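You operate a simulated robot arm through the tools that you are given. There is no shell and no other tool.

Carry out the task below with a simulated two-armed robot. There is one attempt and no reset: what you move stays moved.

## Task
One of the two blocks by the meter isn't drilled 9 mm deep; put it in the yellow tray.
Fine: zero the meter on its plate first, press it on both blocks, put it back. Set down upright: yellow meter.

Only the result counts: the job must be done as asked and must still hold three seconds after the hand-in. Knocking over, shifting, dropping, spilling or breaking anything else fails it.

## Robot
Two 7-joint arms with four-finger grippers on one trunk that stands fixed in place. Base frame: the origin is at the foot of the trunk, x ahead of it, y to its left, z up; the work surface is at about z = 760. Units: mm, rad, N and s.
The left shoulder is at [40, 181, 1130], the right one opposite. With the tool pointing down near the work surface each hand reaches from about 300 to 840 mm from the base axis, measured 20 degrees to its own side. Payload 3.67 kg a hand.
The TCP of each hand is the grasp point between the finger pads, 28 mm short of the fingertips. In the tool frame z runs along the fingers and y along their closing line. The gripper opens to 112 mm; its body begins 73 mm behind the TCP.
Orientation is that of the tool frame in the base frame, as a unit quaternion [w, x, y, z]. With the fingers straight down and closing along the base's y, the tool's x points along the base's -x, its y along +y and its z along -z.

## Interface
- The arms move only by the tool send_rows. It takes "left_commands", "right_commands" or both (then of equal length, played together; a hand with none holds still); each is a list that holds one entry, the list of rows, each a list of 7 numbers: the finger opening in m, from 0 to 0.112, then the shift along the tool's x, y, z in m, then the turn, a rotation vector about the tool's x, y, z in rad. In form: [[[jaw, dx, dy, dz, wx, wy, wz], ...]]. A call has 1 to 20 rows; each row shifts and turns the commanded pose from where the row before left it, along the tool's axes as they then stand. A row lasts 0.2 s, in which the tool goes at most 50 mm and 0.15 rad; a call with a longer step from one row to the next is refused whole, and so is a gripper value outside its range. Where a pose cannot be reached the arm comes as near as it can. A force on the tool above 40 N (or 10 N above the force at the start of the call, whichever is more), or a blocked arm, ends the call early, and 0.2 s more pass. The fingers move at their own pace (about 72.4 mm/s each) and stop on an object; they squeeze with about 43 N. The grip force told is the motor's: it shows also when the fingers shut on nothing. Time passes only in rows, and 0.2 s behind the last, so rows that do not move let the fingers close. It gives the time, the measured TCP pose, the force on the tool (base axes), the opening and the grip force at its end, in the units of the frame above (readings bear some noise), with the torque about the TCP (base axes, N m) and any sound that the robot's microphone picked up.
- Cameras (640 x 400 px; columns grow to the right, rows downward): "scene" is now at [104.3, 17.4, 1354.1]; the picture's right is [0.20, -0.98, 0.00], its down [-0.61, -0.12, -0.78] and it looks along [0.77, 0.15, -0.62] (base axes); focal length 329 px, centre (320, 200). "left" rides on the left gripper at [60, 18, -104] in its tool frame; the picture's right is [-0.29, 0.96, 0.00], its down [-0.80, -0.24, -0.55] and it looks along [-0.53, -0.16, 0.83] (tool axes); focal length 234 px, centre (320, 200). "right" rides on the right gripper at [60, -18, -104] in its tool frame; the picture's right is [0.29, 0.96, 0.00], its down [-0.80, 0.24, -0.55] and it looks along [-0.53, 0.16, 0.83] (tool axes); focal length 234 px, centre (320, 200). There is no depth. A picture from a camera that has moved, and an enlarged one, comes with that camera's place and axes in the base frame and with its lens.
- snapshot(camera): a new picture of that camera. The clock stands still meanwhile.
- move_column(by): moves the trunk up (or, below 0, down) by that many mm; the arms and the scene camera ride with it, the base frame stays. It gives what a move gives, with no picture.
- aim_head(pan, tilt): turns the head with the scene camera to pan (to the left, within 1.501 rad either way) and tilt (down, from -0.506 to 1.204), counted from straight ahead of the robot. It gives what a move gives.
- close_up(camera, box): a new picture of the part [left, top, right, bottom] of that camera's present view, enlarged. The clock stands still meanwhile.
- job_done(): hands the job in; it is judged then, once.

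Places have to be worked out from the pictures, the camera data and where the tool is seen. Open the grippers and draw the arms clear of the work before you hand the job in, unless the task says otherwise.

The tools are called after "Request:" as name(argument=value, ...) on one line, values as JSON. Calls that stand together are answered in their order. send_rows: Moves the arms, as the interface text tells. Its arguments: {"type":"object","properties":{"left_commands":{"type":"array"},"right_commands":{"type":"array"}},"required":[]} The other tools are called the same way: move_column (by) moves the trunk up or down; aim_head (pan, tilt) turns the head that bears the scene camera; snapshot (camera) takes a picture; close_up (camera, box) takes an enlarged picture of a part of a camera's view; job_done () hands the job in.

At the start:

```text
clock: 0.0
left_position: [537.9, 324.5, 1106.7]
left_orientation: [-0.001, 0.0, 1.0, 0.0]
left_wrist_force: [-0.6, -0.5, 0.3]
left_torque: [0.0, -0.01, 0.03]
left_grip_width: 112.1
left_grip_force: 0.1
right_position: [567.4, -141.9, 1016.1]
right_orientation: [0.0, 0.0, 1.0, 0.0]
right_wrist_force: [0.0, 0.0, -0.4]
right_torque: [-0.01, 0.03, 0.0]
right_grip_width: 111.9
right_grip_force: 0.0
trunk travel left (down, up): [-250.0, 264.0]
head pan, tilt (commanded): [0.197, 0.668]
```

scene: 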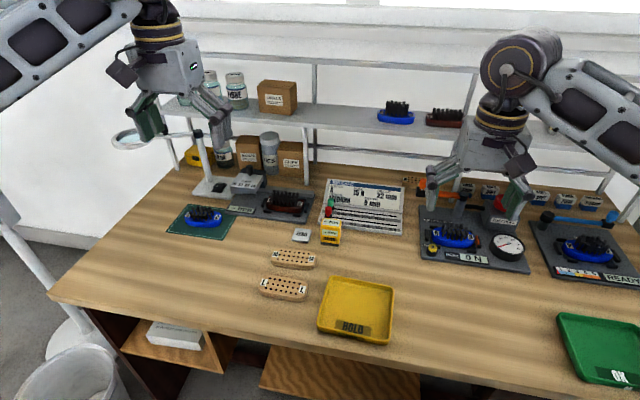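
right: 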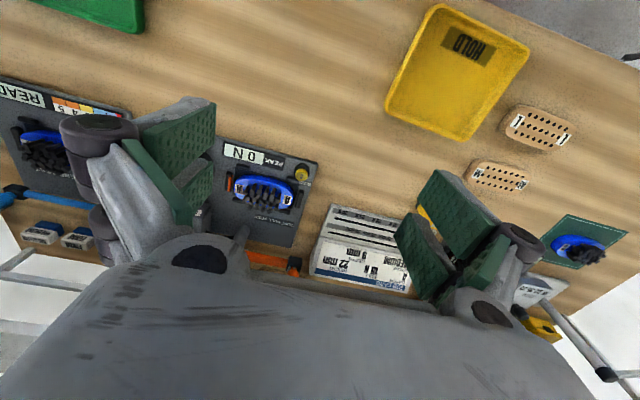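
left: 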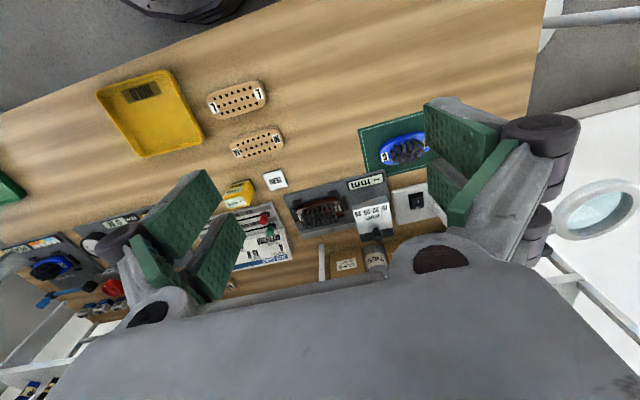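

I start by looking closer at the meter, the blocks, the plate and the tray in the scene view.

Request:
close_up(camera="scene", box=[240, 210, 400, 310])

Request:
close_up(camera="scene", box=[300, 165, 420, 240])

Request:
close_up(camera="left", box=[190, 70, 310, 220])

```text
4.00 times, centred on (320, 260) of scene
camera zoom: at [104.3, 17.4, 1354.1], right [0.2, -0.98, 0.0], down [-0.61, -0.12, -0.78], along [0.77, 0.15, -0.62], focal length 1314 px, centre (320, -40)
```

zoom: 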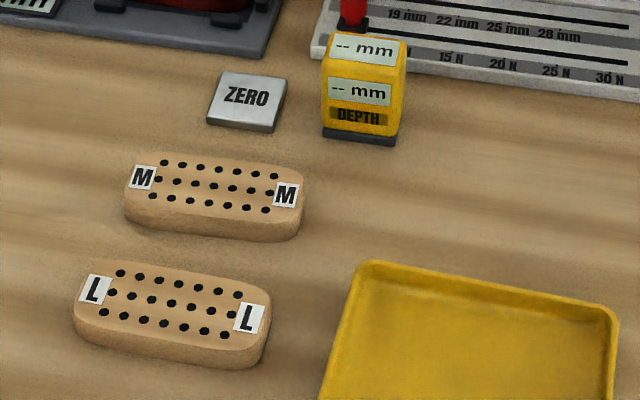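

```text
5.33 times, centred on (360, 202) of scene
camera zoom: at [104.3, 17.4, 1354.1], right [0.2, -0.98, 0.0], down [-0.61, -0.12, -0.78], along [0.77, 0.15, -0.62], focal length 1753 px, centre (107, 187)
```

zoom: 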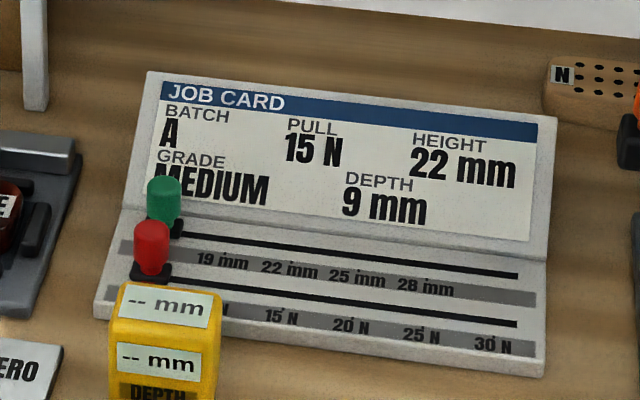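

```text
2.67 times, centred on (250, 145) of left
camera zoom: at [477.7, 343.3, 1210.3], right [0.29, 0.96, 0.0], down [0.8, -0.24, 0.55], along [0.53, -0.16, -0.83], focal length 624 px, centre (507, 347)
```

zoom: 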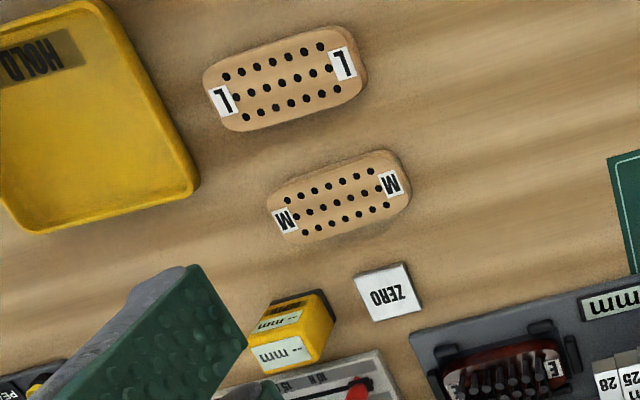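

The meter appears to stand at about (687, 105), the ZERO plate at (687, 181), block M at (598, 178) and L at (514, 180). I move the left hand over the meter for a better look and draw the right hand aside.

Request:
send_rows(left_commands=[[[0.112, -0.0134, -0.0219, 0.0147, 0, 0, 0], [0.112, -0.0134, -0.0219, 0.0147, 0, 0, 0], [0.112, -0.0134, -0.0219, 0.0147, 0, 0, 0], [0.112, -0.0134, -0.0219, 0.0147, 0, 0, 0], [0.112, -0.0134, -0.0219, 0.0147, 0, 0, 0], [0.112, -0.0134, -0.0219, 0.0147, 0, 0, 0], [0.112, -0.0134, -0.0219, 0.0147, 0, 0, 0], [0.112, -0.0134, -0.0219, 0.0147, 0, 0, 0], [0.112, -0.0134, -0.0219, 0.0147, 0, 0, 0], [0.112, -0.0134, -0.0219, 0.0147, 0, 0, 0]]], right_commands=[[[0.112, 0, -0.018, -0.003, 0, 0, 0], [0.112, 0, -0.018, -0.003, 0, 0, 0], [0.112, 0, -0.018, -0.003, 0, 0, 0], [0.112, 0, -0.018, -0.003, 0, 0, 0], [0.112, 0, -0.018, -0.003, 0, 0, 0], [0.112, 0, -0.018, -0.003, 0, 0, 0], [0.112, 0, -0.018, -0.003, 0, 0, 0], [0.112, 0, -0.018, -0.003, 0, 0, 0], [0.112, 0, 0, 0, 0, 0, 0], [0.112, 0, 0, 0, 0, 0, 0]]])

```text
clock: 2.2
left_position: [675.4, 104.7, 959.9]
left_orientation: [0.001, 0.001, 1.0, 0.0]
left_wrist_force: [0.7, 0.0, -0.7]
left_torque: [0.01, 0.02, 0.01]
left_grip_width: 112.2
left_grip_force: 0.1
right_position: [568.9, -287.0, 1038.0]
right_orientation: [-0.001, 0.0, 1.0, 0.001]
right_wrist_force: [0.4, 0.2, -0.4]
right_torque: [0.05, 0.0, 0.03]
right_grip_width: 112.2
right_grip_force: 0.1
trunk travel left (down, up): [-250.0, 264.0]
head pan, tilt (commanded): [0.197, 0.668]
```

The left hand is now roughly over the meter; I take pictures from the hand and the head.

Request:
snapshot(camera="left")

Request:
snapshot(camera="scene")

Request:
close_up(camera="left", box=[220, 50, 420, 200])

```text
taken
camera left: at [614.9, 123.8, 1062.6], right [0.29, 0.96, 0.0], down [0.8, -0.24, 0.55], along [0.53, -0.16, -0.83], focal length 234 px, centre (320, 200)
```

left: 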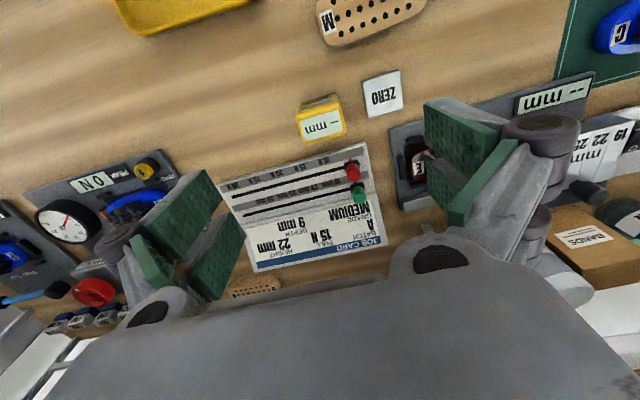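

```text
taken
camera scene: at [104.9, 16.2, 1354.1], right [0.2, -0.98, 0.0], down [-0.61, -0.12, -0.78], along [0.77, 0.15, -0.62], focal length 329 px, centre (320, 200)
```

scene: 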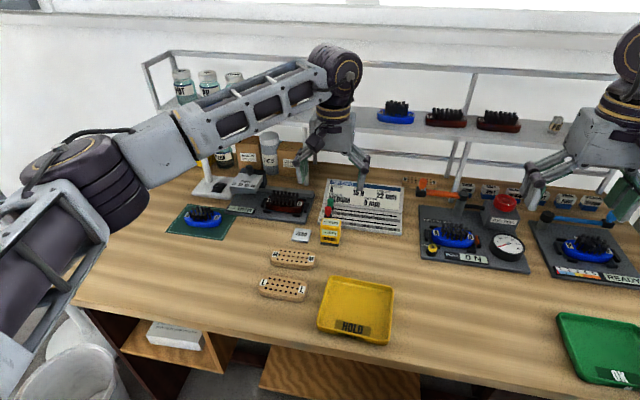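

```text
2.67 times, centred on (320, 125) of left
camera zoom: at [614.9, 123.8, 1062.6], right [0.29, 0.96, 0.0], down [0.8, -0.24, 0.55], along [0.53, -0.16, -0.83], focal length 624 px, centre (320, 400)
```

zoom: 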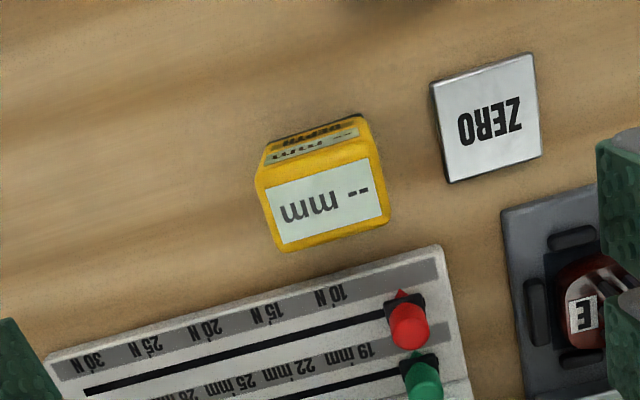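

I want to know the finger geometry well before gripping, so I enlarge the view of the fingers.

Request:
close_up(camera="left", box=[400, 80, 600, 240])

Request:
close_up(camera="scene", box=[270, 90, 410, 250])

```text
2.50 times, centred on (500, 160) of left
camera zoom: at [614.9, 123.8, 1062.6], right [0.29, 0.96, 0.0], down [0.8, -0.24, 0.55], along [0.53, -0.16, -0.83], focal length 585 px, centre (-130, 300)
```

zoom: 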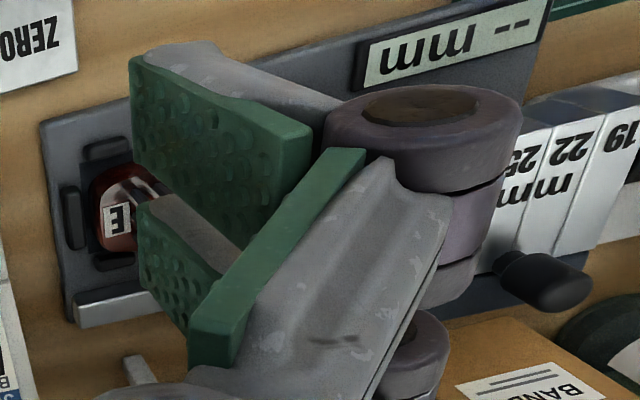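

```text
2.50 times, centred on (340, 170) of scene
camera zoom: at [104.9, 16.2, 1354.1], right [0.2, -0.98, 0.0], down [-0.61, -0.12, -0.78], along [0.77, 0.15, -0.62], focal length 822 px, centre (270, 275)
```

zoom: 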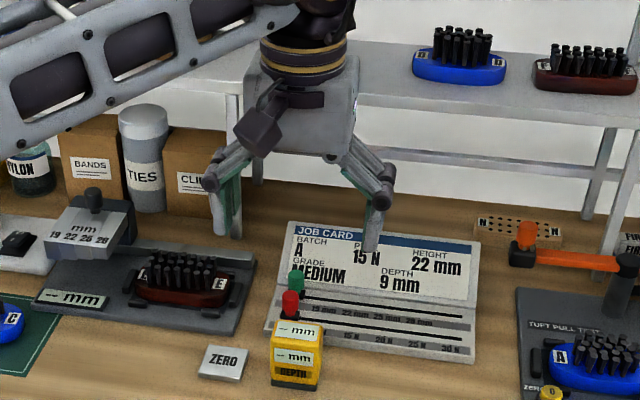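

Fingers are about 50 mm wide along x with a central gap; the meter's top reads as x 669–697, y 83–128, top near z 820. I narrow the fingers to 72 mm and come down to just above the meter's top to check alignment.

Request:
send_rows(left_commands=[[[0.072, -0.0038, 0.0004, 0.02, 0, 0, 0], [0.072, -0.0038, 0.0004, 0.02, 0, 0, 0], [0.072, 0, 0, 0.02, 0, 0, 0], [0.072, 0, 0, 0.02, 0, 0, 0], [0.072, 0, 0, 0.015, 0, 0, 0], [0.072, 0, 0, 0.01, 0, 0, 0], [0.072, 0, 0, 0, 0, 0, 0]]])

Request:
snapshot(camera="left")

Request:
close_up(camera="scene", box=[280, 130, 400, 260])

```text
clock: 3.8
left_position: [680.0, 106.9, 854.5]
left_orientation: [-0.001, 0.0, 1.0, 0.0]
left_wrist_force: [0.3, -0.3, -0.4]
left_torque: [-0.02, -0.02, 0.04]
left_grip_width: 72.1
left_grip_force: 0.0
right_position: [569.1, -285.2, 1040.0]
right_orientation: [0.001, 0.0, 1.0, -0.001]
right_wrist_force: [0.7, 0.4, -0.7]
right_torque: [-0.02, 0.0, 0.04]
right_grip_width: 112.1
right_grip_force: 0.1
trunk travel left (down, up): [-250.0, 264.0]
head pan, tilt (commanded): [0.197, 0.668]
```

```text
taken
camera left: at [619.0, 124.8, 956.7], right [0.29, 0.96, 0.0], down [0.8, -0.24, 0.55], along [0.53, -0.16, -0.83], focal length 234 px, centre (320, 200)
```

left: 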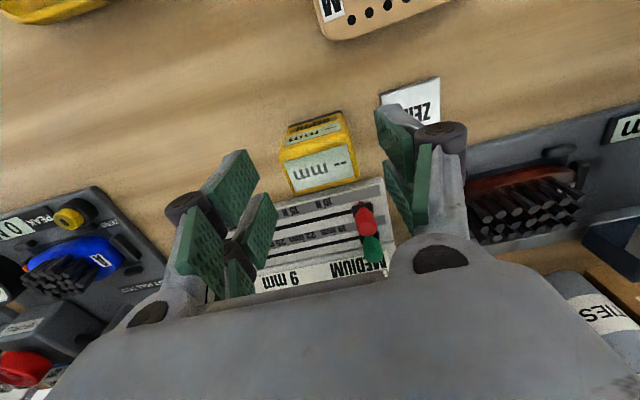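

```text
3.08 times, centred on (340, 195) of scene
camera zoom: at [104.2, 17.3, 1354.1], right [0.2, -0.98, 0.0], down [-0.61, -0.12, -0.78], along [0.77, 0.15, -0.62], focal length 1011 px, centre (258, 215)
```

zoom: 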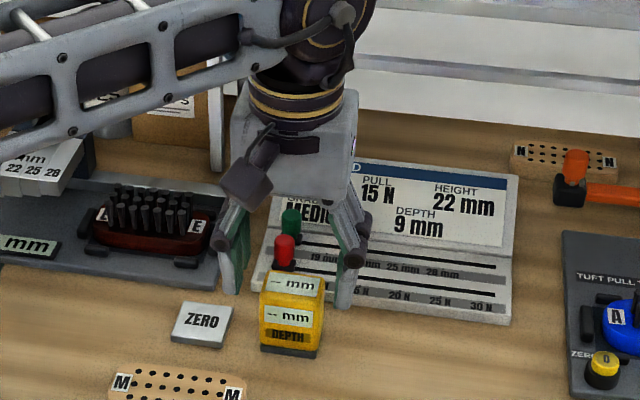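

The fingers straddle the meter in y. I enlarge this view to refine the meter's exact place.

Request:
close_up(camera="left", box=[230, 80, 430, 220])

```text
2.86 times, centred on (330, 150) of left
camera zoom: at [619.0, 124.8, 956.7], right [0.29, 0.96, 0.0], down [0.8, -0.24, 0.55], along [0.53, -0.16, -0.83], focal length 669 px, centre (291, 343)
```

zoom: 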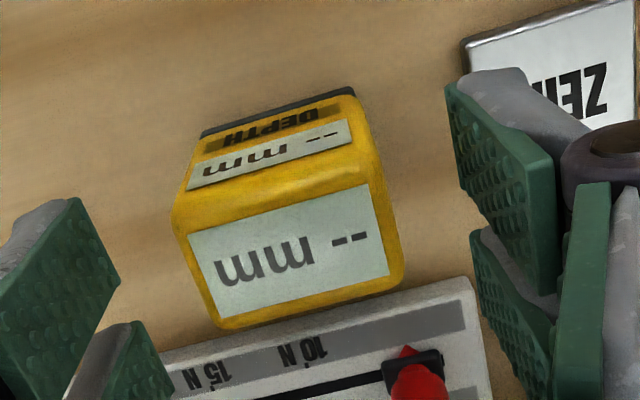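

The meter's centre is at about (683.7, 105.7) with no yaw, height 60 mm. I shift 3.5 mm forward, lower the TCP to about z 797 and close the fingers on it.

Request:
send_rows(left_commands=[[[0.072, -0.0035, -0.0004, 0.012, 0, 0, 0], [0.072, 0, 0, 0.012, 0, 0, 0], [0.072, 0, 0, 0.012, 0, 0, 0], [0.072, 0, 0, 0.012, 0, 0, 0], [0.072, 0, 0, 0.0095, 0, 0, 0], [0.072, 0, 0, 0, 0, 0, 0], [0.072, 0, 0, 0, 0, 0, 0]]])

Request:
snapshot(camera="left")

Request:
close_up(camera="scene", box=[280, 130, 400, 260])

```text
clock: 5.4
left_position: [683.0, 106.3, 795.2]
left_orientation: [0.0, -0.001, 1.0, 0.0]
left_wrist_force: [0.6, 0.3, 0.0]
left_torque: [-0.03, 0.0, 0.02]
left_grip_width: 72.1
left_grip_force: 0.0
right_position: [569.3, -286.3, 1039.0]
right_orientation: [0.001, -0.001, 1.0, 0.0]
right_wrist_force: [-0.7, -0.6, 0.5]
right_torque: [0.01, -0.01, -0.03]
right_grip_width: 111.9
right_grip_force: 0.0
trunk travel left (down, up): [-250.0, 264.0]
head pan, tilt (commanded): [0.197, 0.668]
```

```text
taken
camera left: at [623.3, 125.2, 899.1], right [0.29, 0.96, 0.0], down [0.8, -0.24, 0.55], along [0.53, -0.16, -0.83], focal length 234 px, centre (320, 200)
```

left: 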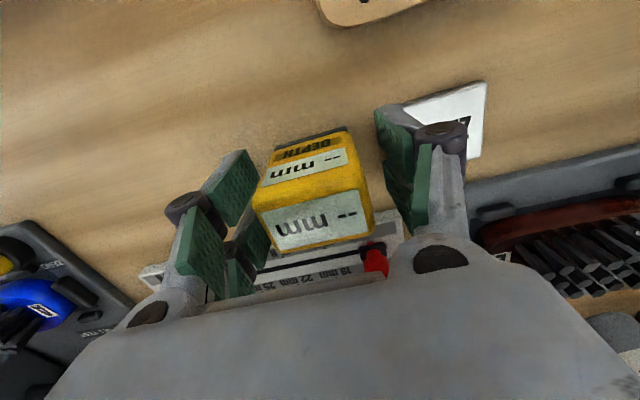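

```text
3.08 times, centred on (340, 195) of scene
camera zoom: at [104.3, 17.3, 1354.1], right [0.2, -0.98, 0.0], down [-0.61, -0.12, -0.78], along [0.77, 0.15, -0.62], focal length 1011 px, centre (258, 215)
```

zoom: 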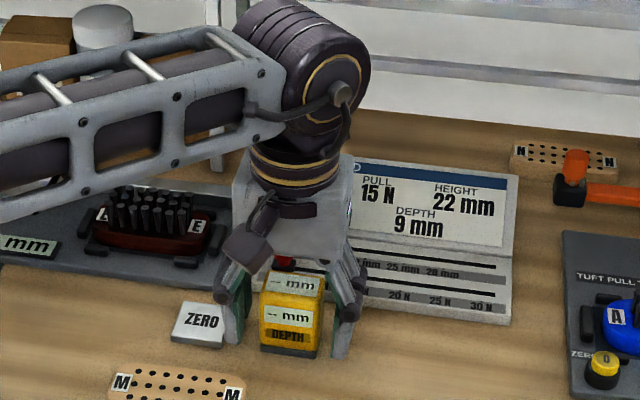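

The fingers straddle the meter cleanly with both displays in view. I close the grip.

Request:
send_rows(left_commands=[[[0.05, 0, 0, 0, 0, 0, 0], [0.03, 0, 0, 0, 0, 0, 0], [0.03, 0, 0, 0, 0, 0, 0], [0.02, 0, 0, 0, 0, 0, 0], [0.02, 0, 0, 0, 0, 0, 0]]])

Request:
snapshot(camera="left")

```text
clock: 6.6
left_position: [683.5, 106.3, 795.6]
left_orientation: [0.0, -0.001, 1.0, 0.0]
left_wrist_force: [0.8, -0.9, 0.3]
left_torque: [-0.09, 0.0, 0.02]
left_grip_width: 47.6
left_grip_force: 42.5
right_position: [568.8, -285.7, 1038.4]
right_orientation: [-0.001, 0.0, 1.0, 0.0]
right_wrist_force: [0.2, -0.3, 0.6]
right_torque: [0.02, 0.03, 0.01]
right_grip_width: 112.1
right_grip_force: 0.0
trunk travel left (down, up): [-250.0, 264.0]
head pan, tilt (commanded): [0.197, 0.668]
```

```text
taken
camera left: at [623.3, 125.1, 899.4], right [0.29, 0.96, 0.0], down [0.8, -0.24, 0.55], along [0.53, -0.16, -0.83], focal length 234 px, centre (320, 200)
```

left: 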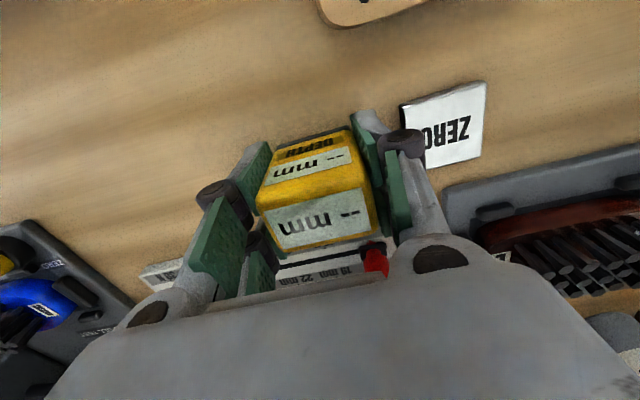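

Gripped at 47.6 mm width. I lift it straight up 45 mm and check it hangs upright and what its underside looks like.

Request:
send_rows(left_commands=[[[0.02, 0, 0, -0.008, 0, 0, 0], [0.02, 0, 0, -0.012, 0, 0, 0], [0.02, 0, 0, -0.013, 0, 0, 0], [0.02, 0, 0, -0.012, 0, 0, 0], [0.02, 0, 0, 0, 0, 0, 0]]])

Request:
close_up(camera="scene", box=[280, 130, 400, 260])

Request:
snapshot(camera="left")

```text
clock: 7.8
left_position: [681.8, 105.4, 842.1]
left_orientation: [0.0, 0.0, 1.0, 0.0]
left_wrist_force: [1.0, 0.2, -2.9]
left_torque: [-0.03, -0.04, 0.01]
left_grip_width: 47.4
left_grip_force: 42.7
right_position: [569.5, -285.5, 1038.2]
right_orientation: [0.0, 0.0, 1.0, 0.0]
right_wrist_force: [-0.3, -0.6, -0.2]
right_torque: [0.05, 0.02, -0.02]
right_grip_width: 112.1
right_grip_force: 0.0
trunk travel left (down, up): [-250.0, 264.0]
head pan, tilt (commanded): [0.197, 0.668]
```

```text
3.08 times, centred on (340, 195) of scene
camera zoom: at [104.7, 17.4, 1354.1], right [0.2, -0.98, 0.0], down [-0.61, -0.12, -0.78], along [0.77, 0.15, -0.62], focal length 1011 px, centre (258, 215)
```

zoom: 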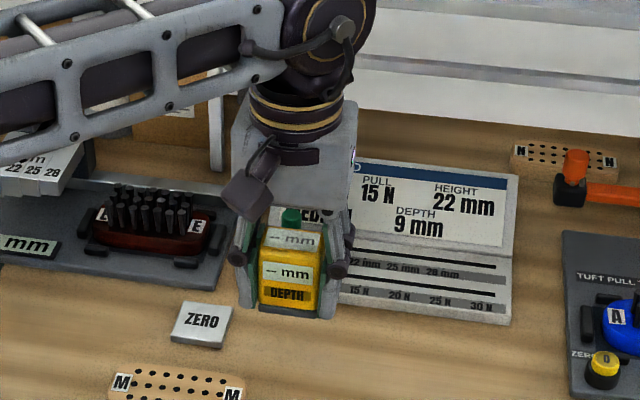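

```text
taken
camera left: at [621.3, 124.9, 945.8], right [0.29, 0.96, 0.0], down [0.8, -0.24, 0.55], along [0.53, -0.16, -0.83], focal length 234 px, centre (320, 200)
```

left: 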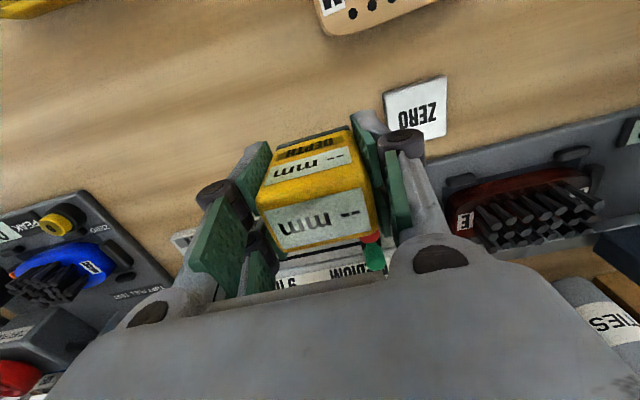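

The meter hangs upright, weighing about 3 N, with a flat dark base. I enlarge the plate to fix its exact centre.

Request:
close_up(camera="left", box=[360, 60, 480, 150])

Request:
close_up(camera="scene", box=[270, 215, 350, 265])

```text
4.44 times, centred on (420, 105) of left
camera zoom: at [621.3, 124.9, 945.8], right [0.29, 0.96, 0.0], down [0.8, -0.24, 0.55], along [0.53, -0.16, -0.83], focal length 1041 px, centre (-124, 622)
```

zoom: 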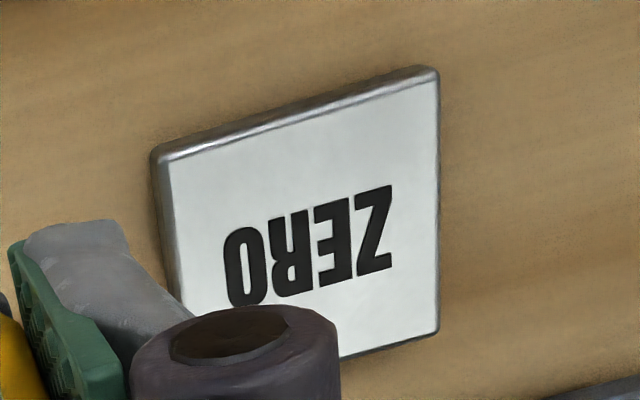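

```text
8.00 times, centred on (310, 240) of scene
camera zoom: at [104.7, 17.4, 1354.1], right [0.2, -0.98, 0.0], down [-0.61, -0.12, -0.78], along [0.77, 0.15, -0.62], focal length 2629 px, centre (400, -120)
```

zoom: 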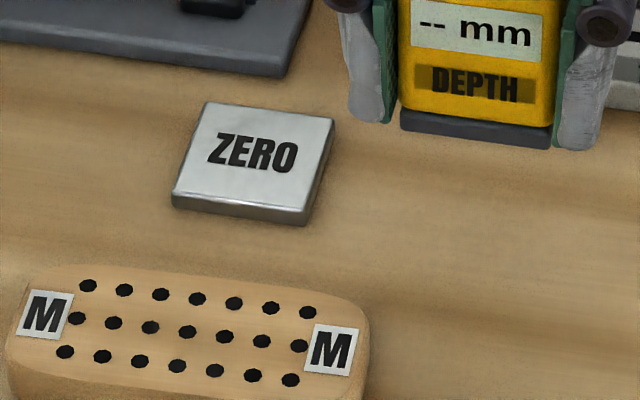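

The plate's centre comes out at about (685.3, 180.6), about 43 mm square. I carry the meter 75 mm to the left over it.

Request:
send_rows(left_commands=[[[0.02, -0.001, 0.01, 0, 0, 0, 0], [0.02, -0.001, 0.015, 0, 0, 0, 0], [0.02, -0.001, 0.02, 0, 0, 0, 0], [0.02, 0, 0.02, 0, 0, 0, 0], [0.02, 0, 0.01, 0, 0, 0, 0], [0.02, 0, 0, 0, 0, 0, 0], [0.02, 0, 0, 0, 0, 0, 0]]])

Request:
snapshot(camera="left")

Request:
close_up(camera="scene", box=[240, 170, 360, 270])

```text
clock: 9.4
left_position: [686.0, 180.7, 842.8]
left_orientation: [0.0, -0.001, 1.0, -0.001]
left_wrist_force: [-0.1, 0.4, -2.0]
left_torque: [-0.01, 0.03, -0.03]
left_grip_width: 47.5
left_grip_force: 42.9
right_position: [568.0, -285.7, 1039.9]
right_orientation: [0.0, 0.001, 1.0, 0.0]
right_wrist_force: [0.5, -0.3, -0.6]
right_torque: [0.01, 0.0, -0.01]
right_grip_width: 112.0
right_grip_force: 0.1
trunk travel left (down, up): [-250.0, 264.0]
head pan, tilt (commanded): [0.197, 0.668]
```

```text
taken
camera left: at [625.8, 199.1, 945.9], right [0.29, 0.96, 0.0], down [0.8, -0.24, 0.55], along [0.53, -0.16, -0.83], focal length 234 px, centre (320, 200)
```

left: 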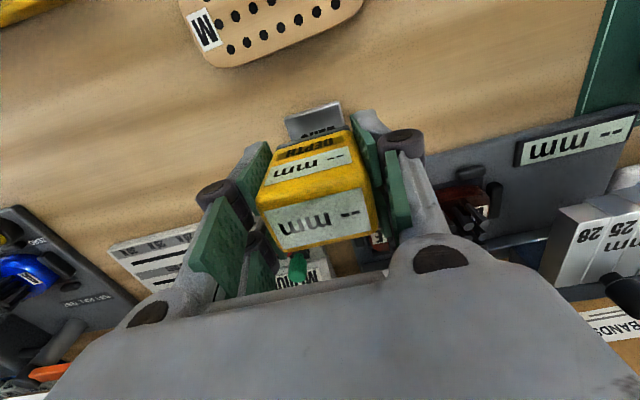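

```text
4.00 times, centred on (300, 220) of scene
camera zoom: at [104.5, 17.4, 1354.1], right [0.2, -0.98, 0.0], down [-0.61, -0.12, -0.78], along [0.77, 0.15, -0.62], focal length 1314 px, centre (400, 120)
```

zoom: 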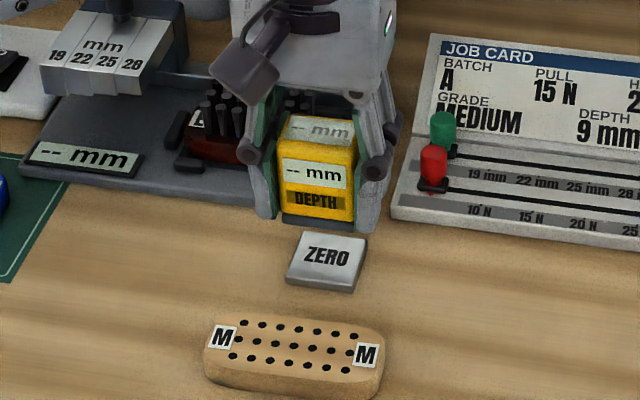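

The meter is centred over the plate within about 1 mm. I lower it in shrinking steps to just about contact.

Request:
send_rows(left_commands=[[[0.02, 0, 0, 0.01, 0, 0, 0], [0.02, 0, 0, 0.01, 0, 0, 0], [0.02, 0, 0, 0.01, 0, 0, 0], [0.02, 0, 0, 0.005, 0, 0, 0], [0.02, 0, 0, 0.001, 0, 0, 0], [0.02, 0, 0, 0.001, 0, 0, 0], [0.02, 0, 0, 0.001, 0, 0, 0], [0.02, 0, 0, 0.001, 0, 0, 0], [0.02, 0, 0, 0, 0, 0, 0]]])

Request:
close_up(camera="scene", box=[270, 190, 350, 260])

```text
clock: 11.4
left_position: [687.4, 181.0, 803.0]
left_orientation: [0.0, 0.0, 1.0, 0.0]
left_wrist_force: [0.4, 0.0, 0.2]
left_torque: [0.0, 0.07, 0.01]
left_grip_width: 47.5
left_grip_force: 42.6
right_position: [568.3, -285.7, 1038.5]
right_orientation: [0.0, 0.001, 1.0, 0.0]
right_wrist_force: [0.2, -0.1, -0.2]
right_torque: [0.0, 0.01, 0.03]
right_grip_width: 112.3
right_grip_force: 0.0
trunk travel left (down, up): [-250.0, 264.0]
head pan, tilt (commanded): [0.197, 0.668]
```

```text
5.71 times, centred on (310, 225) of scene
camera zoom: at [104.3, 17.3, 1354.1], right [0.2, -0.98, 0.0], down [-0.61, -0.12, -0.78], along [0.77, 0.15, -0.62], focal length 1878 px, centre (377, 57)
```

zoom: 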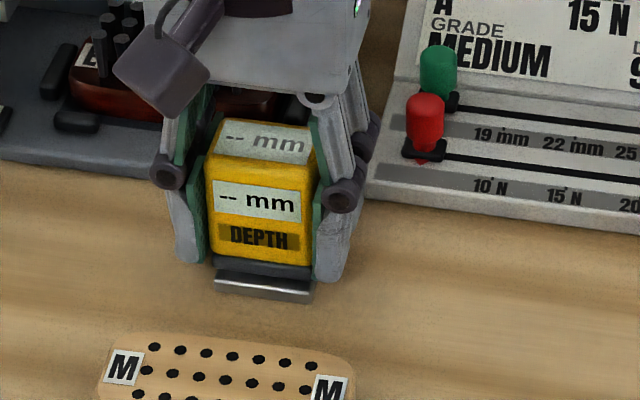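

The wrist no longer carries the meter's weight, so it is touching the plate. I press down gently in 1 mm steps.

Request:
send_rows(left_commands=[[[0.02, 0, 0, 0.001, 0, 0, 0], [0.02, 0, 0, 0.001, 0, 0, 0], [0.02, 0, 0, 0, 0, 0, 0]]])

Request:
close_up(camera="scene", box=[270, 190, 350, 260])

```text
clock: 12.2
left_position: [686.6, 180.8, 805.2]
left_orientation: [0.002, 0.0, 1.0, 0.0]
left_wrist_force: [1.5, 0.1, 11.7]
left_torque: [0.08, 0.18, 0.02]
left_grip_width: 47.7
left_grip_force: 43.5
right_position: [568.7, -286.4, 1039.3]
right_orientation: [0.0, 0.0, 1.0, 0.0]
right_wrist_force: [0.1, -0.4, 0.7]
right_torque: [0.0, 0.0, 0.01]
right_grip_width: 112.1
right_grip_force: 0.1
trunk travel left (down, up): [-250.0, 264.0]
head pan, tilt (commanded): [0.197, 0.668]
```

```text
5.71 times, centred on (310, 225) of scene
camera zoom: at [103.3, 17.1, 1354.3], right [0.2, -0.98, 0.0], down [-0.61, -0.12, -0.78], along [0.77, 0.15, -0.62], focal length 1878 px, centre (377, 57)
```

zoom: 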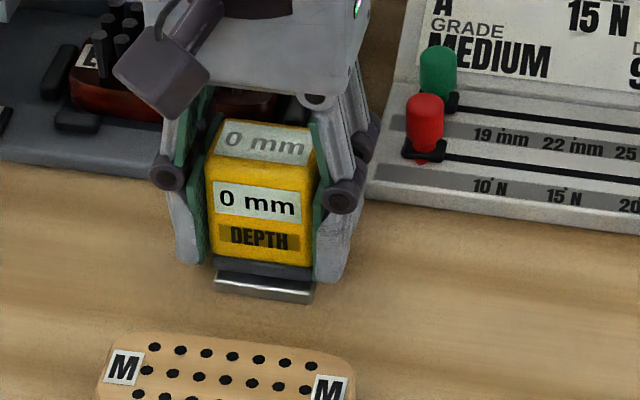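

The meter now reads 0 mm under about 12 N, so it's zeroed. I hold briefly, lift 45 mm, and carry it back over block M at about (599.5, 179).

Request:
send_rows(left_commands=[[[0.02, 0, 0, 0, 0, 0, 0], [0.02, 0, 0, 0, 0, 0, 0], [0.02, 0, 0, -0.005, 0, 0, 0], [0.02, 0, 0, -0.01, 0, 0, 0], [0.02, 0, 0, -0.015, 0, 0, 0], [0.02, 0, 0, -0.015, 0, 0, 0], [0.02, 0.01, 0, 0, 0, 0, 0], [0.02, 0.02, 0, 0, 0, 0, 0], [0.02, 0.02, -0.001, 0, 0, 0, 0], [0.02, 0.02, -0.001, 0, 0, 0, 0], [0.02, 0.017, 0, 0, 0, 0, 0], [0.02, 0, 0, 0, 0, 0, 0], [0.02, 0, 0, 0, 0, 0, 0]]])

Request:
snapshot(camera="left")

Request:
close_up(camera="scene", box=[240, 190, 360, 310])

```text
clock: 15.0
left_position: [598.9, 179.6, 846.9]
left_orientation: [-0.001, 0.001, 1.0, -0.001]
left_wrist_force: [-1.3, -1.2, -2.0]
left_torque: [0.01, 0.0, -0.01]
left_grip_width: 47.3
left_grip_force: 43.0
right_position: [568.8, -285.7, 1038.5]
right_orientation: [0.0, -0.001, 1.0, 0.0]
right_wrist_force: [-0.2, -1.4, 0.2]
right_torque: [-0.01, 0.01, 0.0]
right_grip_width: 112.1
right_grip_force: 0.0
trunk travel left (down, up): [-250.0, 264.0]
head pan, tilt (commanded): [0.197, 0.668]
```

```text
taken
camera left: at [538.4, 198.6, 950.3], right [0.29, 0.96, 0.0], down [0.8, -0.24, 0.55], along [0.53, -0.16, -0.83], focal length 234 px, centre (320, 200)
```

left: 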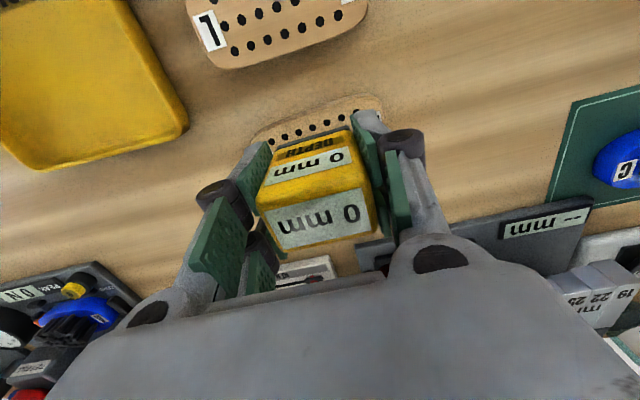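

```text
3.33 times, centred on (300, 250) of scene
camera zoom: at [104.2, 17.5, 1354.1], right [0.2, -0.98, 0.0], down [-0.61, -0.12, -0.78], along [0.77, 0.15, -0.62], focal length 1095 px, centre (387, 33)
```

zoom: 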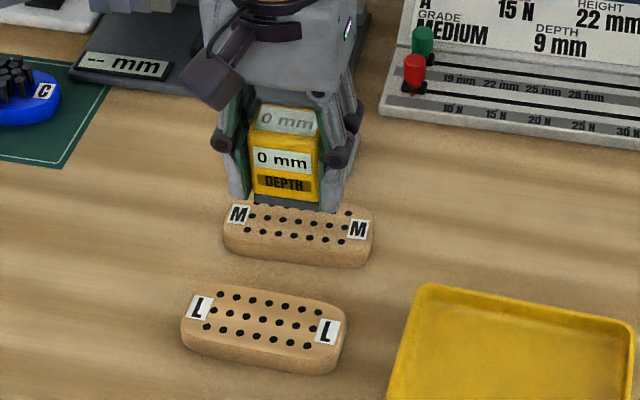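

The display holds 0 mm. I enlarge the wrist view at the block to check the meter's centring on it.

Request:
close_up(camera="left", box=[230, 80, 410, 200])

Request:
close_up(camera="left", box=[180, 0, 380, 80])

```text
3.33 times, centred on (320, 140) of left
camera zoom: at [538.4, 198.6, 950.3], right [0.29, 0.96, 0.0], down [0.8, -0.24, 0.55], along [0.53, -0.16, -0.83], focal length 781 px, centre (320, 400)
```

zoom: 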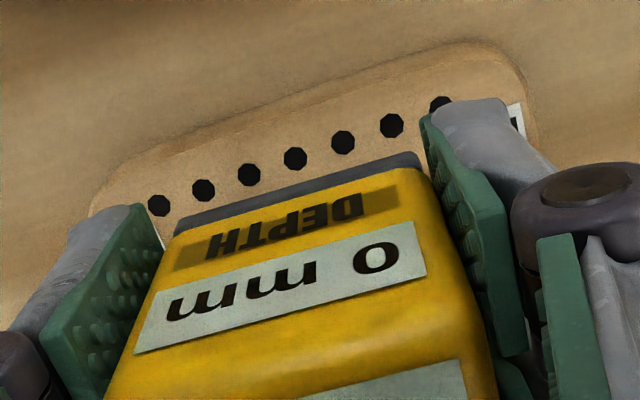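

```text
3.20 times, centred on (280, 40) of left
camera zoom: at [538.4, 198.6, 950.3], right [0.29, 0.96, 0.0], down [0.8, -0.24, 0.55], along [0.53, -0.16, -0.83], focal length 749 px, centre (448, 712)
```

zoom: 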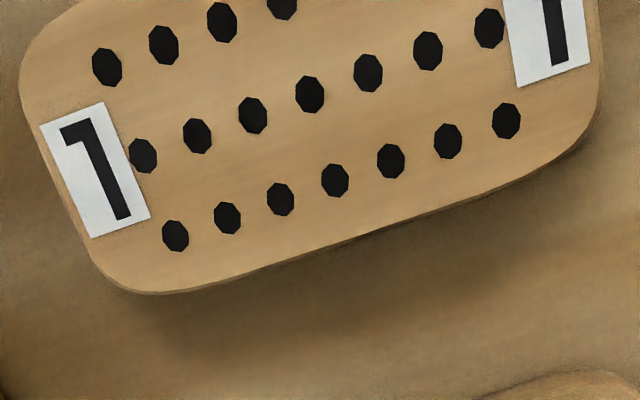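

Block M's hole grid centres at about (599.0, 178.4), so the meter is aligned within ~1 mm. I lower it 25 mm, then in 1 mm steps toward contact.

Request:
send_rows(left_commands=[[[0.02, 0, -0.001, 0.01, 0, 0, 0], [0.02, 0, 0, 0.01, 0, 0, 0], [0.02, 0, 0, 0.005, 0, 0, 0], [0.02, 0, 0, 0.002, 0, 0, 0], [0.02, 0, 0, 0.001, 0, 0, 0], [0.02, 0, 0, 0.001, 0, 0, 0], [0.02, 0, 0, 0.001, 0, 0, 0], [0.02, 0, 0, 0, 0, 0, 0]]])

Request:
close_up(camera="scene", box=[250, 200, 350, 280])

```text
clock: 16.8
left_position: [600.4, 177.9, 817.2]
left_orientation: [0.0, 0.0, 1.0, 0.0]
left_wrist_force: [0.5, 0.9, -1.3]
left_torque: [-0.01, 0.01, 0.0]
left_grip_width: 47.3
left_grip_force: 43.2
right_position: [569.9, -286.4, 1038.6]
right_orientation: [-0.001, 0.0, 1.0, 0.0]
right_wrist_force: [-0.6, -0.7, 0.1]
right_torque: [0.0, -0.01, 0.02]
right_grip_width: 112.0
right_grip_force: 0.2
trunk travel left (down, up): [-250.0, 264.0]
head pan, tilt (commanded): [0.197, 0.668]
```

```text
5.00 times, centred on (300, 240) of scene
camera zoom: at [104.4, 17.4, 1354.1], right [0.2, -0.98, 0.0], down [-0.61, -0.12, -0.78], along [0.77, 0.15, -0.62], focal length 1643 px, centre (420, 0)
```

zoom: 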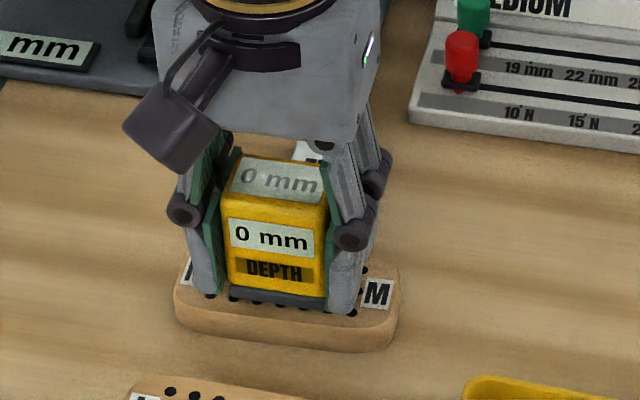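

No contact yet (still carrying ~2 N), with the base only a few mm above the block. I continue down in 1 mm steps.

Request:
send_rows(left_commands=[[[0.02, 0, 0, 0.001, 0, 0, 0], [0.02, 0, 0, 0.001, 0, 0, 0], [0.02, 0, 0, 0.001, 0, 0, 0], [0.02, 0, 0, 0.001, 0, 0, 0], [0.02, 0, 0, 0, 0, 0, 0]]])

Request:
close_up(camera="scene", box=[250, 200, 350, 280])

```text
clock: 18.0
left_position: [599.5, 177.6, 813.9]
left_orientation: [0.002, -0.001, 1.0, 0.0]
left_wrist_force: [0.3, 2.4, 12.8]
left_torque: [0.11, 0.0, 0.01]
left_grip_width: 47.5
left_grip_force: 43.0
right_position: [567.7, -286.6, 1039.6]
right_orientation: [0.0, 0.0, 1.0, 0.0]
right_wrist_force: [0.3, -0.1, -0.4]
right_torque: [0.01, 0.01, 0.01]
right_grip_width: 111.8
right_grip_force: 0.1
trunk travel left (down, up): [-250.0, 264.0]
head pan, tilt (commanded): [0.197, 0.668]
```

```text
5.00 times, centred on (300, 240) of scene
camera zoom: at [103.0, 17.3, 1354.3], right [0.2, -0.98, 0.0], down [-0.61, -0.12, -0.78], along [0.77, 0.15, -0.62], focal length 1643 px, centre (420, 0)
```

zoom: 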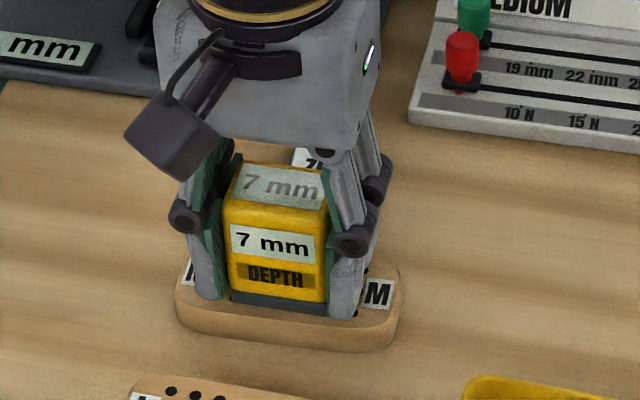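

M reads 7 mm at about 13 N. I hold a moment, check the reading stays, then lift.

Request:
send_rows(left_commands=[[[0.02, 0, 0, 0, 0, 0, 0], [0.02, 0, 0, 0, 0, 0, 0]]])

Request:
close_up(camera="scene", box=[270, 220, 330, 270])

```text
clock: 18.6
left_position: [599.6, 178.4, 815.0]
left_orientation: [0.002, 0.001, 1.0, 0.001]
left_wrist_force: [2.3, 2.7, 17.8]
left_torque: [0.18, -0.09, 0.0]
left_grip_width: 47.3
left_grip_force: 42.8
right_position: [567.9, -287.0, 1040.5]
right_orientation: [0.001, -0.001, 1.0, 0.0]
right_wrist_force: [-0.2, 0.2, 0.6]
right_torque: [-0.01, 0.01, 0.03]
right_grip_width: 112.0
right_grip_force: 0.0
trunk travel left (down, up): [-250.0, 264.0]
head pan, tilt (commanded): [0.197, 0.668]
```

```text
8.00 times, centred on (300, 245) of scene
camera zoom: at [102.8, 17.1, 1354.3], right [0.2, -0.98, 0.0], down [-0.61, -0.12, -0.79], along [0.77, 0.15, -0.62], focal length 2629 px, centre (480, -160)
```

zoom: 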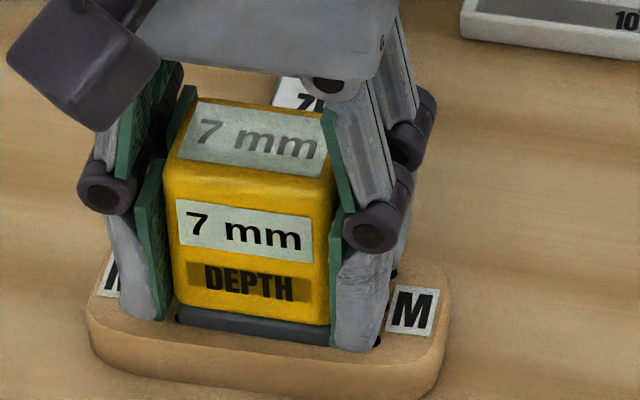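

M is a steady 7 mm. I lift the meter 35 mm and carry it back over block L at about (514.3, 180).

Request:
send_rows(left_commands=[[[0.02, 0, 0, -0.005, 0, 0, 0], [0.02, 0, 0, -0.01, 0, 0, 0], [0.02, 0, 0, -0.01, 0, 0, 0], [0.02, 0, 0, -0.01, 0, 0, 0], [0.02, 0.01, 0, 0, 0, 0, 0], [0.02, 0.02, 0.001, 0, 0, 0, 0], [0.02, 0.02, 0.001, 0, 0, 0, 0], [0.02, 0.02, 0, 0, 0, 0, 0], [0.02, 0.015, 0, 0, 0, 0, 0], [0.02, 0, 0, 0, 0, 0, 0], [0.02, 0, 0, 0, 0, 0, 0]]])

Request:
snapshot(camera="left")

Request:
close_up(camera="left", box=[230, 80, 410, 200])

Request:
close_up(camera="scene", box=[240, 210, 360, 310])

```text
clock: 21.0
left_position: [513.5, 179.1, 847.0]
left_orientation: [0.0, 0.0, 1.0, 0.0]
left_wrist_force: [0.1, 0.1, -1.0]
left_torque: [0.01, -0.03, -0.01]
left_grip_width: 47.3
left_grip_force: 42.8
right_position: [567.7, -285.9, 1038.7]
right_orientation: [0.001, 0.0, 1.0, 0.0]
right_wrist_force: [-0.1, -0.3, -0.5]
right_torque: [0.02, -0.01, -0.02]
right_grip_width: 112.1
right_grip_force: 0.1
trunk travel left (down, up): [-250.0, 264.0]
head pan, tilt (commanded): [0.197, 0.668]
```

```text
taken
camera left: at [454.4, 197.6, 950.5], right [0.29, 0.96, 0.0], down [0.8, -0.24, 0.55], along [0.53, -0.16, -0.83], focal length 234 px, centre (320, 200)
```

left: 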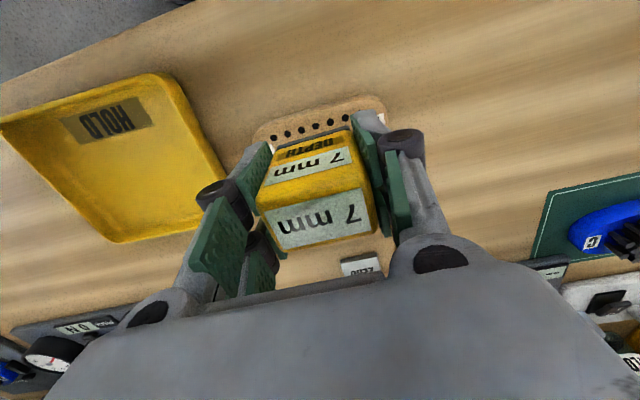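

```text
3.33 times, centred on (320, 140) of left
camera zoom: at [454.4, 197.6, 950.5], right [0.29, 0.96, 0.0], down [0.8, -0.24, 0.55], along [0.53, -0.16, -0.83], focal length 781 px, centre (320, 400)
```

zoom: 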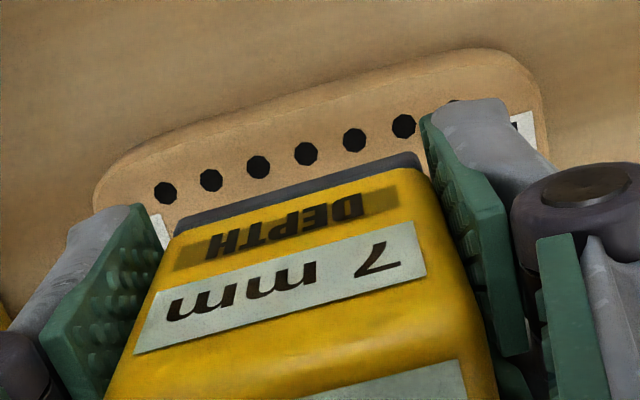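

```text
4.00 times, centred on (300, 260) of scene
camera zoom: at [104.2, 17.5, 1354.1], right [0.2, -0.98, 0.0], down [-0.61, -0.12, -0.78], along [0.77, 0.15, -0.62], focal length 1314 px, centre (400, -40)
```

zoom: 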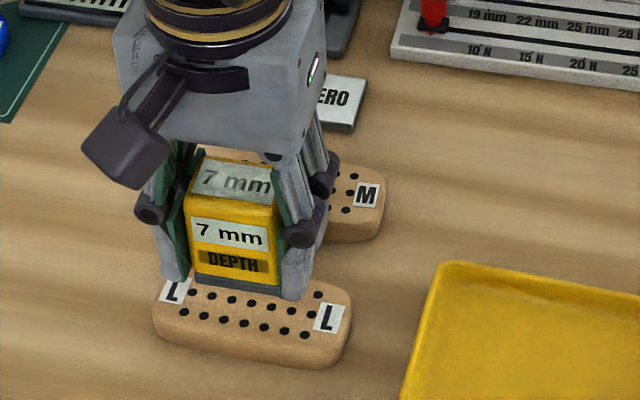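

The meter is aligned over L within about 1.5 mm. I lower it like before: 30 mm, then 1 mm steps to press.

Request:
send_rows(left_commands=[[[0.02, 0, 0.0012, 0.01, 0, 0, 0], [0.02, 0, 0, 0.01, 0, 0, 0], [0.02, 0, 0, 0.005, 0, 0, 0], [0.02, 0, 0, 0.002, 0, 0, 0], [0.02, 0, 0, 0.001, 0, 0, 0], [0.02, 0, 0, 0.001, 0, 0, 0], [0.02, 0, 0, 0.001, 0, 0, 0], [0.02, 0, 0, 0.001, 0, 0, 0], [0.02, 0, 0, 0.001, 0, 0, 0], [0.02, 0, 0, 0.001, 0, 0, 0], [0.02, 0, 0, 0, 0, 0, 0]]])

Request:
close_up(camera="scene", box=[240, 210, 360, 310])

```text
clock: 23.4
left_position: [514.5, 180.2, 813.4]
left_orientation: [0.0, 0.0, 1.0, 0.0]
left_wrist_force: [-1.3, -0.1, -1.4]
left_torque: [-0.02, 0.01, -0.02]
left_grip_width: 47.4
left_grip_force: 43.4
right_position: [568.5, -285.9, 1039.6]
right_orientation: [0.0, 0.0, 1.0, 0.001]
right_wrist_force: [-0.8, -0.4, 0.0]
right_torque: [0.0, 0.0, 0.01]
right_grip_width: 112.3
right_grip_force: 0.1
trunk travel left (down, up): [-250.0, 264.0]
head pan, tilt (commanded): [0.197, 0.668]
```

```text
4.00 times, centred on (300, 260) of scene
camera zoom: at [104.4, 17.4, 1354.1], right [0.2, -0.98, 0.0], down [-0.61, -0.12, -0.78], along [0.77, 0.15, -0.62], focal length 1314 px, centre (400, -40)
```

zoom: 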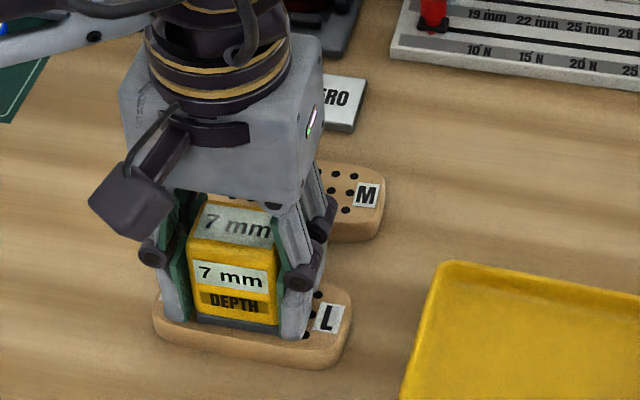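

No contact yet, only about a millimetre to go. I press on with 1 mm steps.

Request:
send_rows(left_commands=[[[0.02, 0, 0, 0.001, 0, 0, 0], [0.02, 0, 0, 0.001, 0, 0, 0], [0.02, 0, 0, 0.001, 0, 0, 0], [0.02, 0, 0, 0, 0, 0, 0]]])

Request:
close_up(camera="scene", box=[250, 240, 330, 300])

```text
clock: 24.4
left_position: [513.4, 180.2, 813.4]
left_orientation: [0.003, -0.001, 1.0, 0.0]
left_wrist_force: [-0.2, 2.9, 23.8]
left_torque: [0.19, -0.03, 0.0]
left_grip_width: 47.5
left_grip_force: 42.9
right_position: [567.8, -287.1, 1039.7]
right_orientation: [0.001, -0.001, 1.0, 0.001]
right_wrist_force: [1.0, 0.2, -0.2]
right_torque: [0.0, 0.01, -0.01]
right_grip_width: 112.0
right_grip_force: 0.1
trunk travel left (down, up): [-250.0, 264.0]
head pan, tilt (commanded): [0.197, 0.668]
```

```text
6.67 times, centred on (290, 270) of scene
camera zoom: at [102.3, 17.1, 1354.4], right [0.2, -0.98, 0.0], down [-0.61, -0.12, -0.79], along [0.77, 0.15, -0.62], focal length 2191 px, centre (520, -267)
```

zoom: 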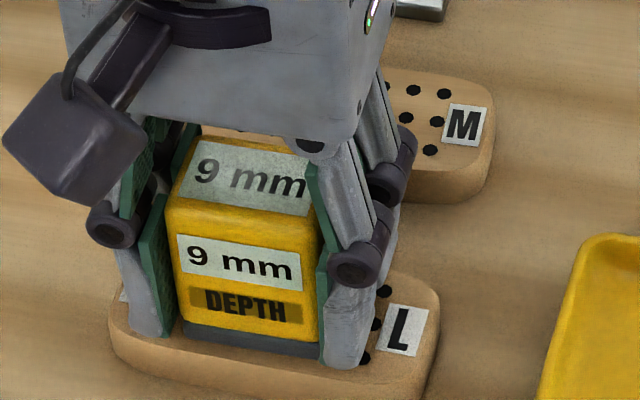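

L reads 9 mm, so M (7 mm) is the one not drilled 9 mm deep. I lift the meter and carry it back above its original place at (683.5, 106).

Request:
send_rows(left_commands=[[[0.02, 0, 0, -0.003, 0, 0, 0], [0.02, 0, 0, -0.01, 0, 0, 0], [0.02, 0, 0, -0.016, 0, 0, 0], [0.02, 0, 0, -0.016, 0, 0, 0], [0.02, -0.01, -0.004, 0, 0, 0, 0], [0.02, -0.02, -0.009, 0, 0, 0, 0], [0.02, -0.028, -0.0124, 0, 0, 0, 0], [0.02, -0.028, -0.0124, 0, 0, 0, 0], [0.02, -0.028, -0.0124, 0, 0, 0, 0], [0.02, -0.025, -0.011, 0, 0, 0, 0], [0.02, -0.02, -0.009, 0, 0, 0, 0], [0.02, -0.01, -0.004, 0, 0, 0, 0], [0.02, 0, 0, 0, 0, 0, 0], [0.02, 0, 0, 0, 0, 0, 0]]])

Request:
snapshot(camera="left")

Request:
snapshot(camera="scene")

```text
clock: 27.4
left_position: [681.7, 105.8, 856.8]
left_orientation: [-0.001, 0.0, 1.0, -0.001]
left_wrist_force: [0.5, -0.2, -2.4]
left_torque: [-0.02, 0.03, -0.03]
left_grip_width: 47.6
left_grip_force: 43.2
right_position: [568.5, -286.6, 1037.9]
right_orientation: [0.0, 0.0, 1.0, 0.0]
right_wrist_force: [-0.8, 0.8, 0.4]
right_torque: [0.0, 0.03, -0.03]
right_grip_width: 112.0
right_grip_force: 0.1
trunk travel left (down, up): [-250.0, 264.0]
head pan, tilt (commanded): [0.197, 0.668]
```

```text
taken
camera left: at [621.7, 124.2, 959.0], right [0.29, 0.96, 0.0], down [0.8, -0.24, 0.55], along [0.53, -0.16, -0.83], focal length 234 px, centre (320, 200)
```

left: 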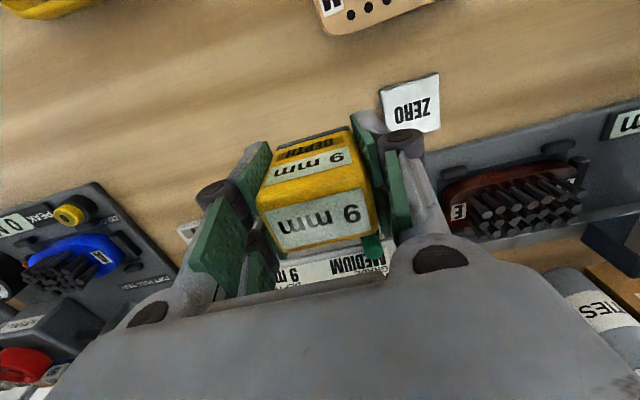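

```text
taken
camera scene: at [104.6, 17.2, 1354.1], right [0.2, -0.98, 0.0], down [-0.61, -0.12, -0.78], along [0.77, 0.15, -0.62], focal length 329 px, centre (320, 200)
```

scene: 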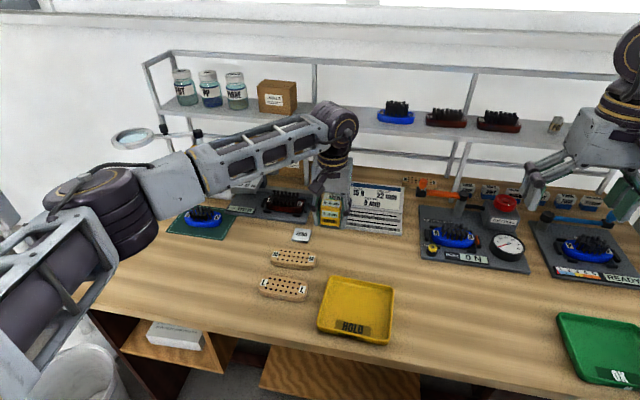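

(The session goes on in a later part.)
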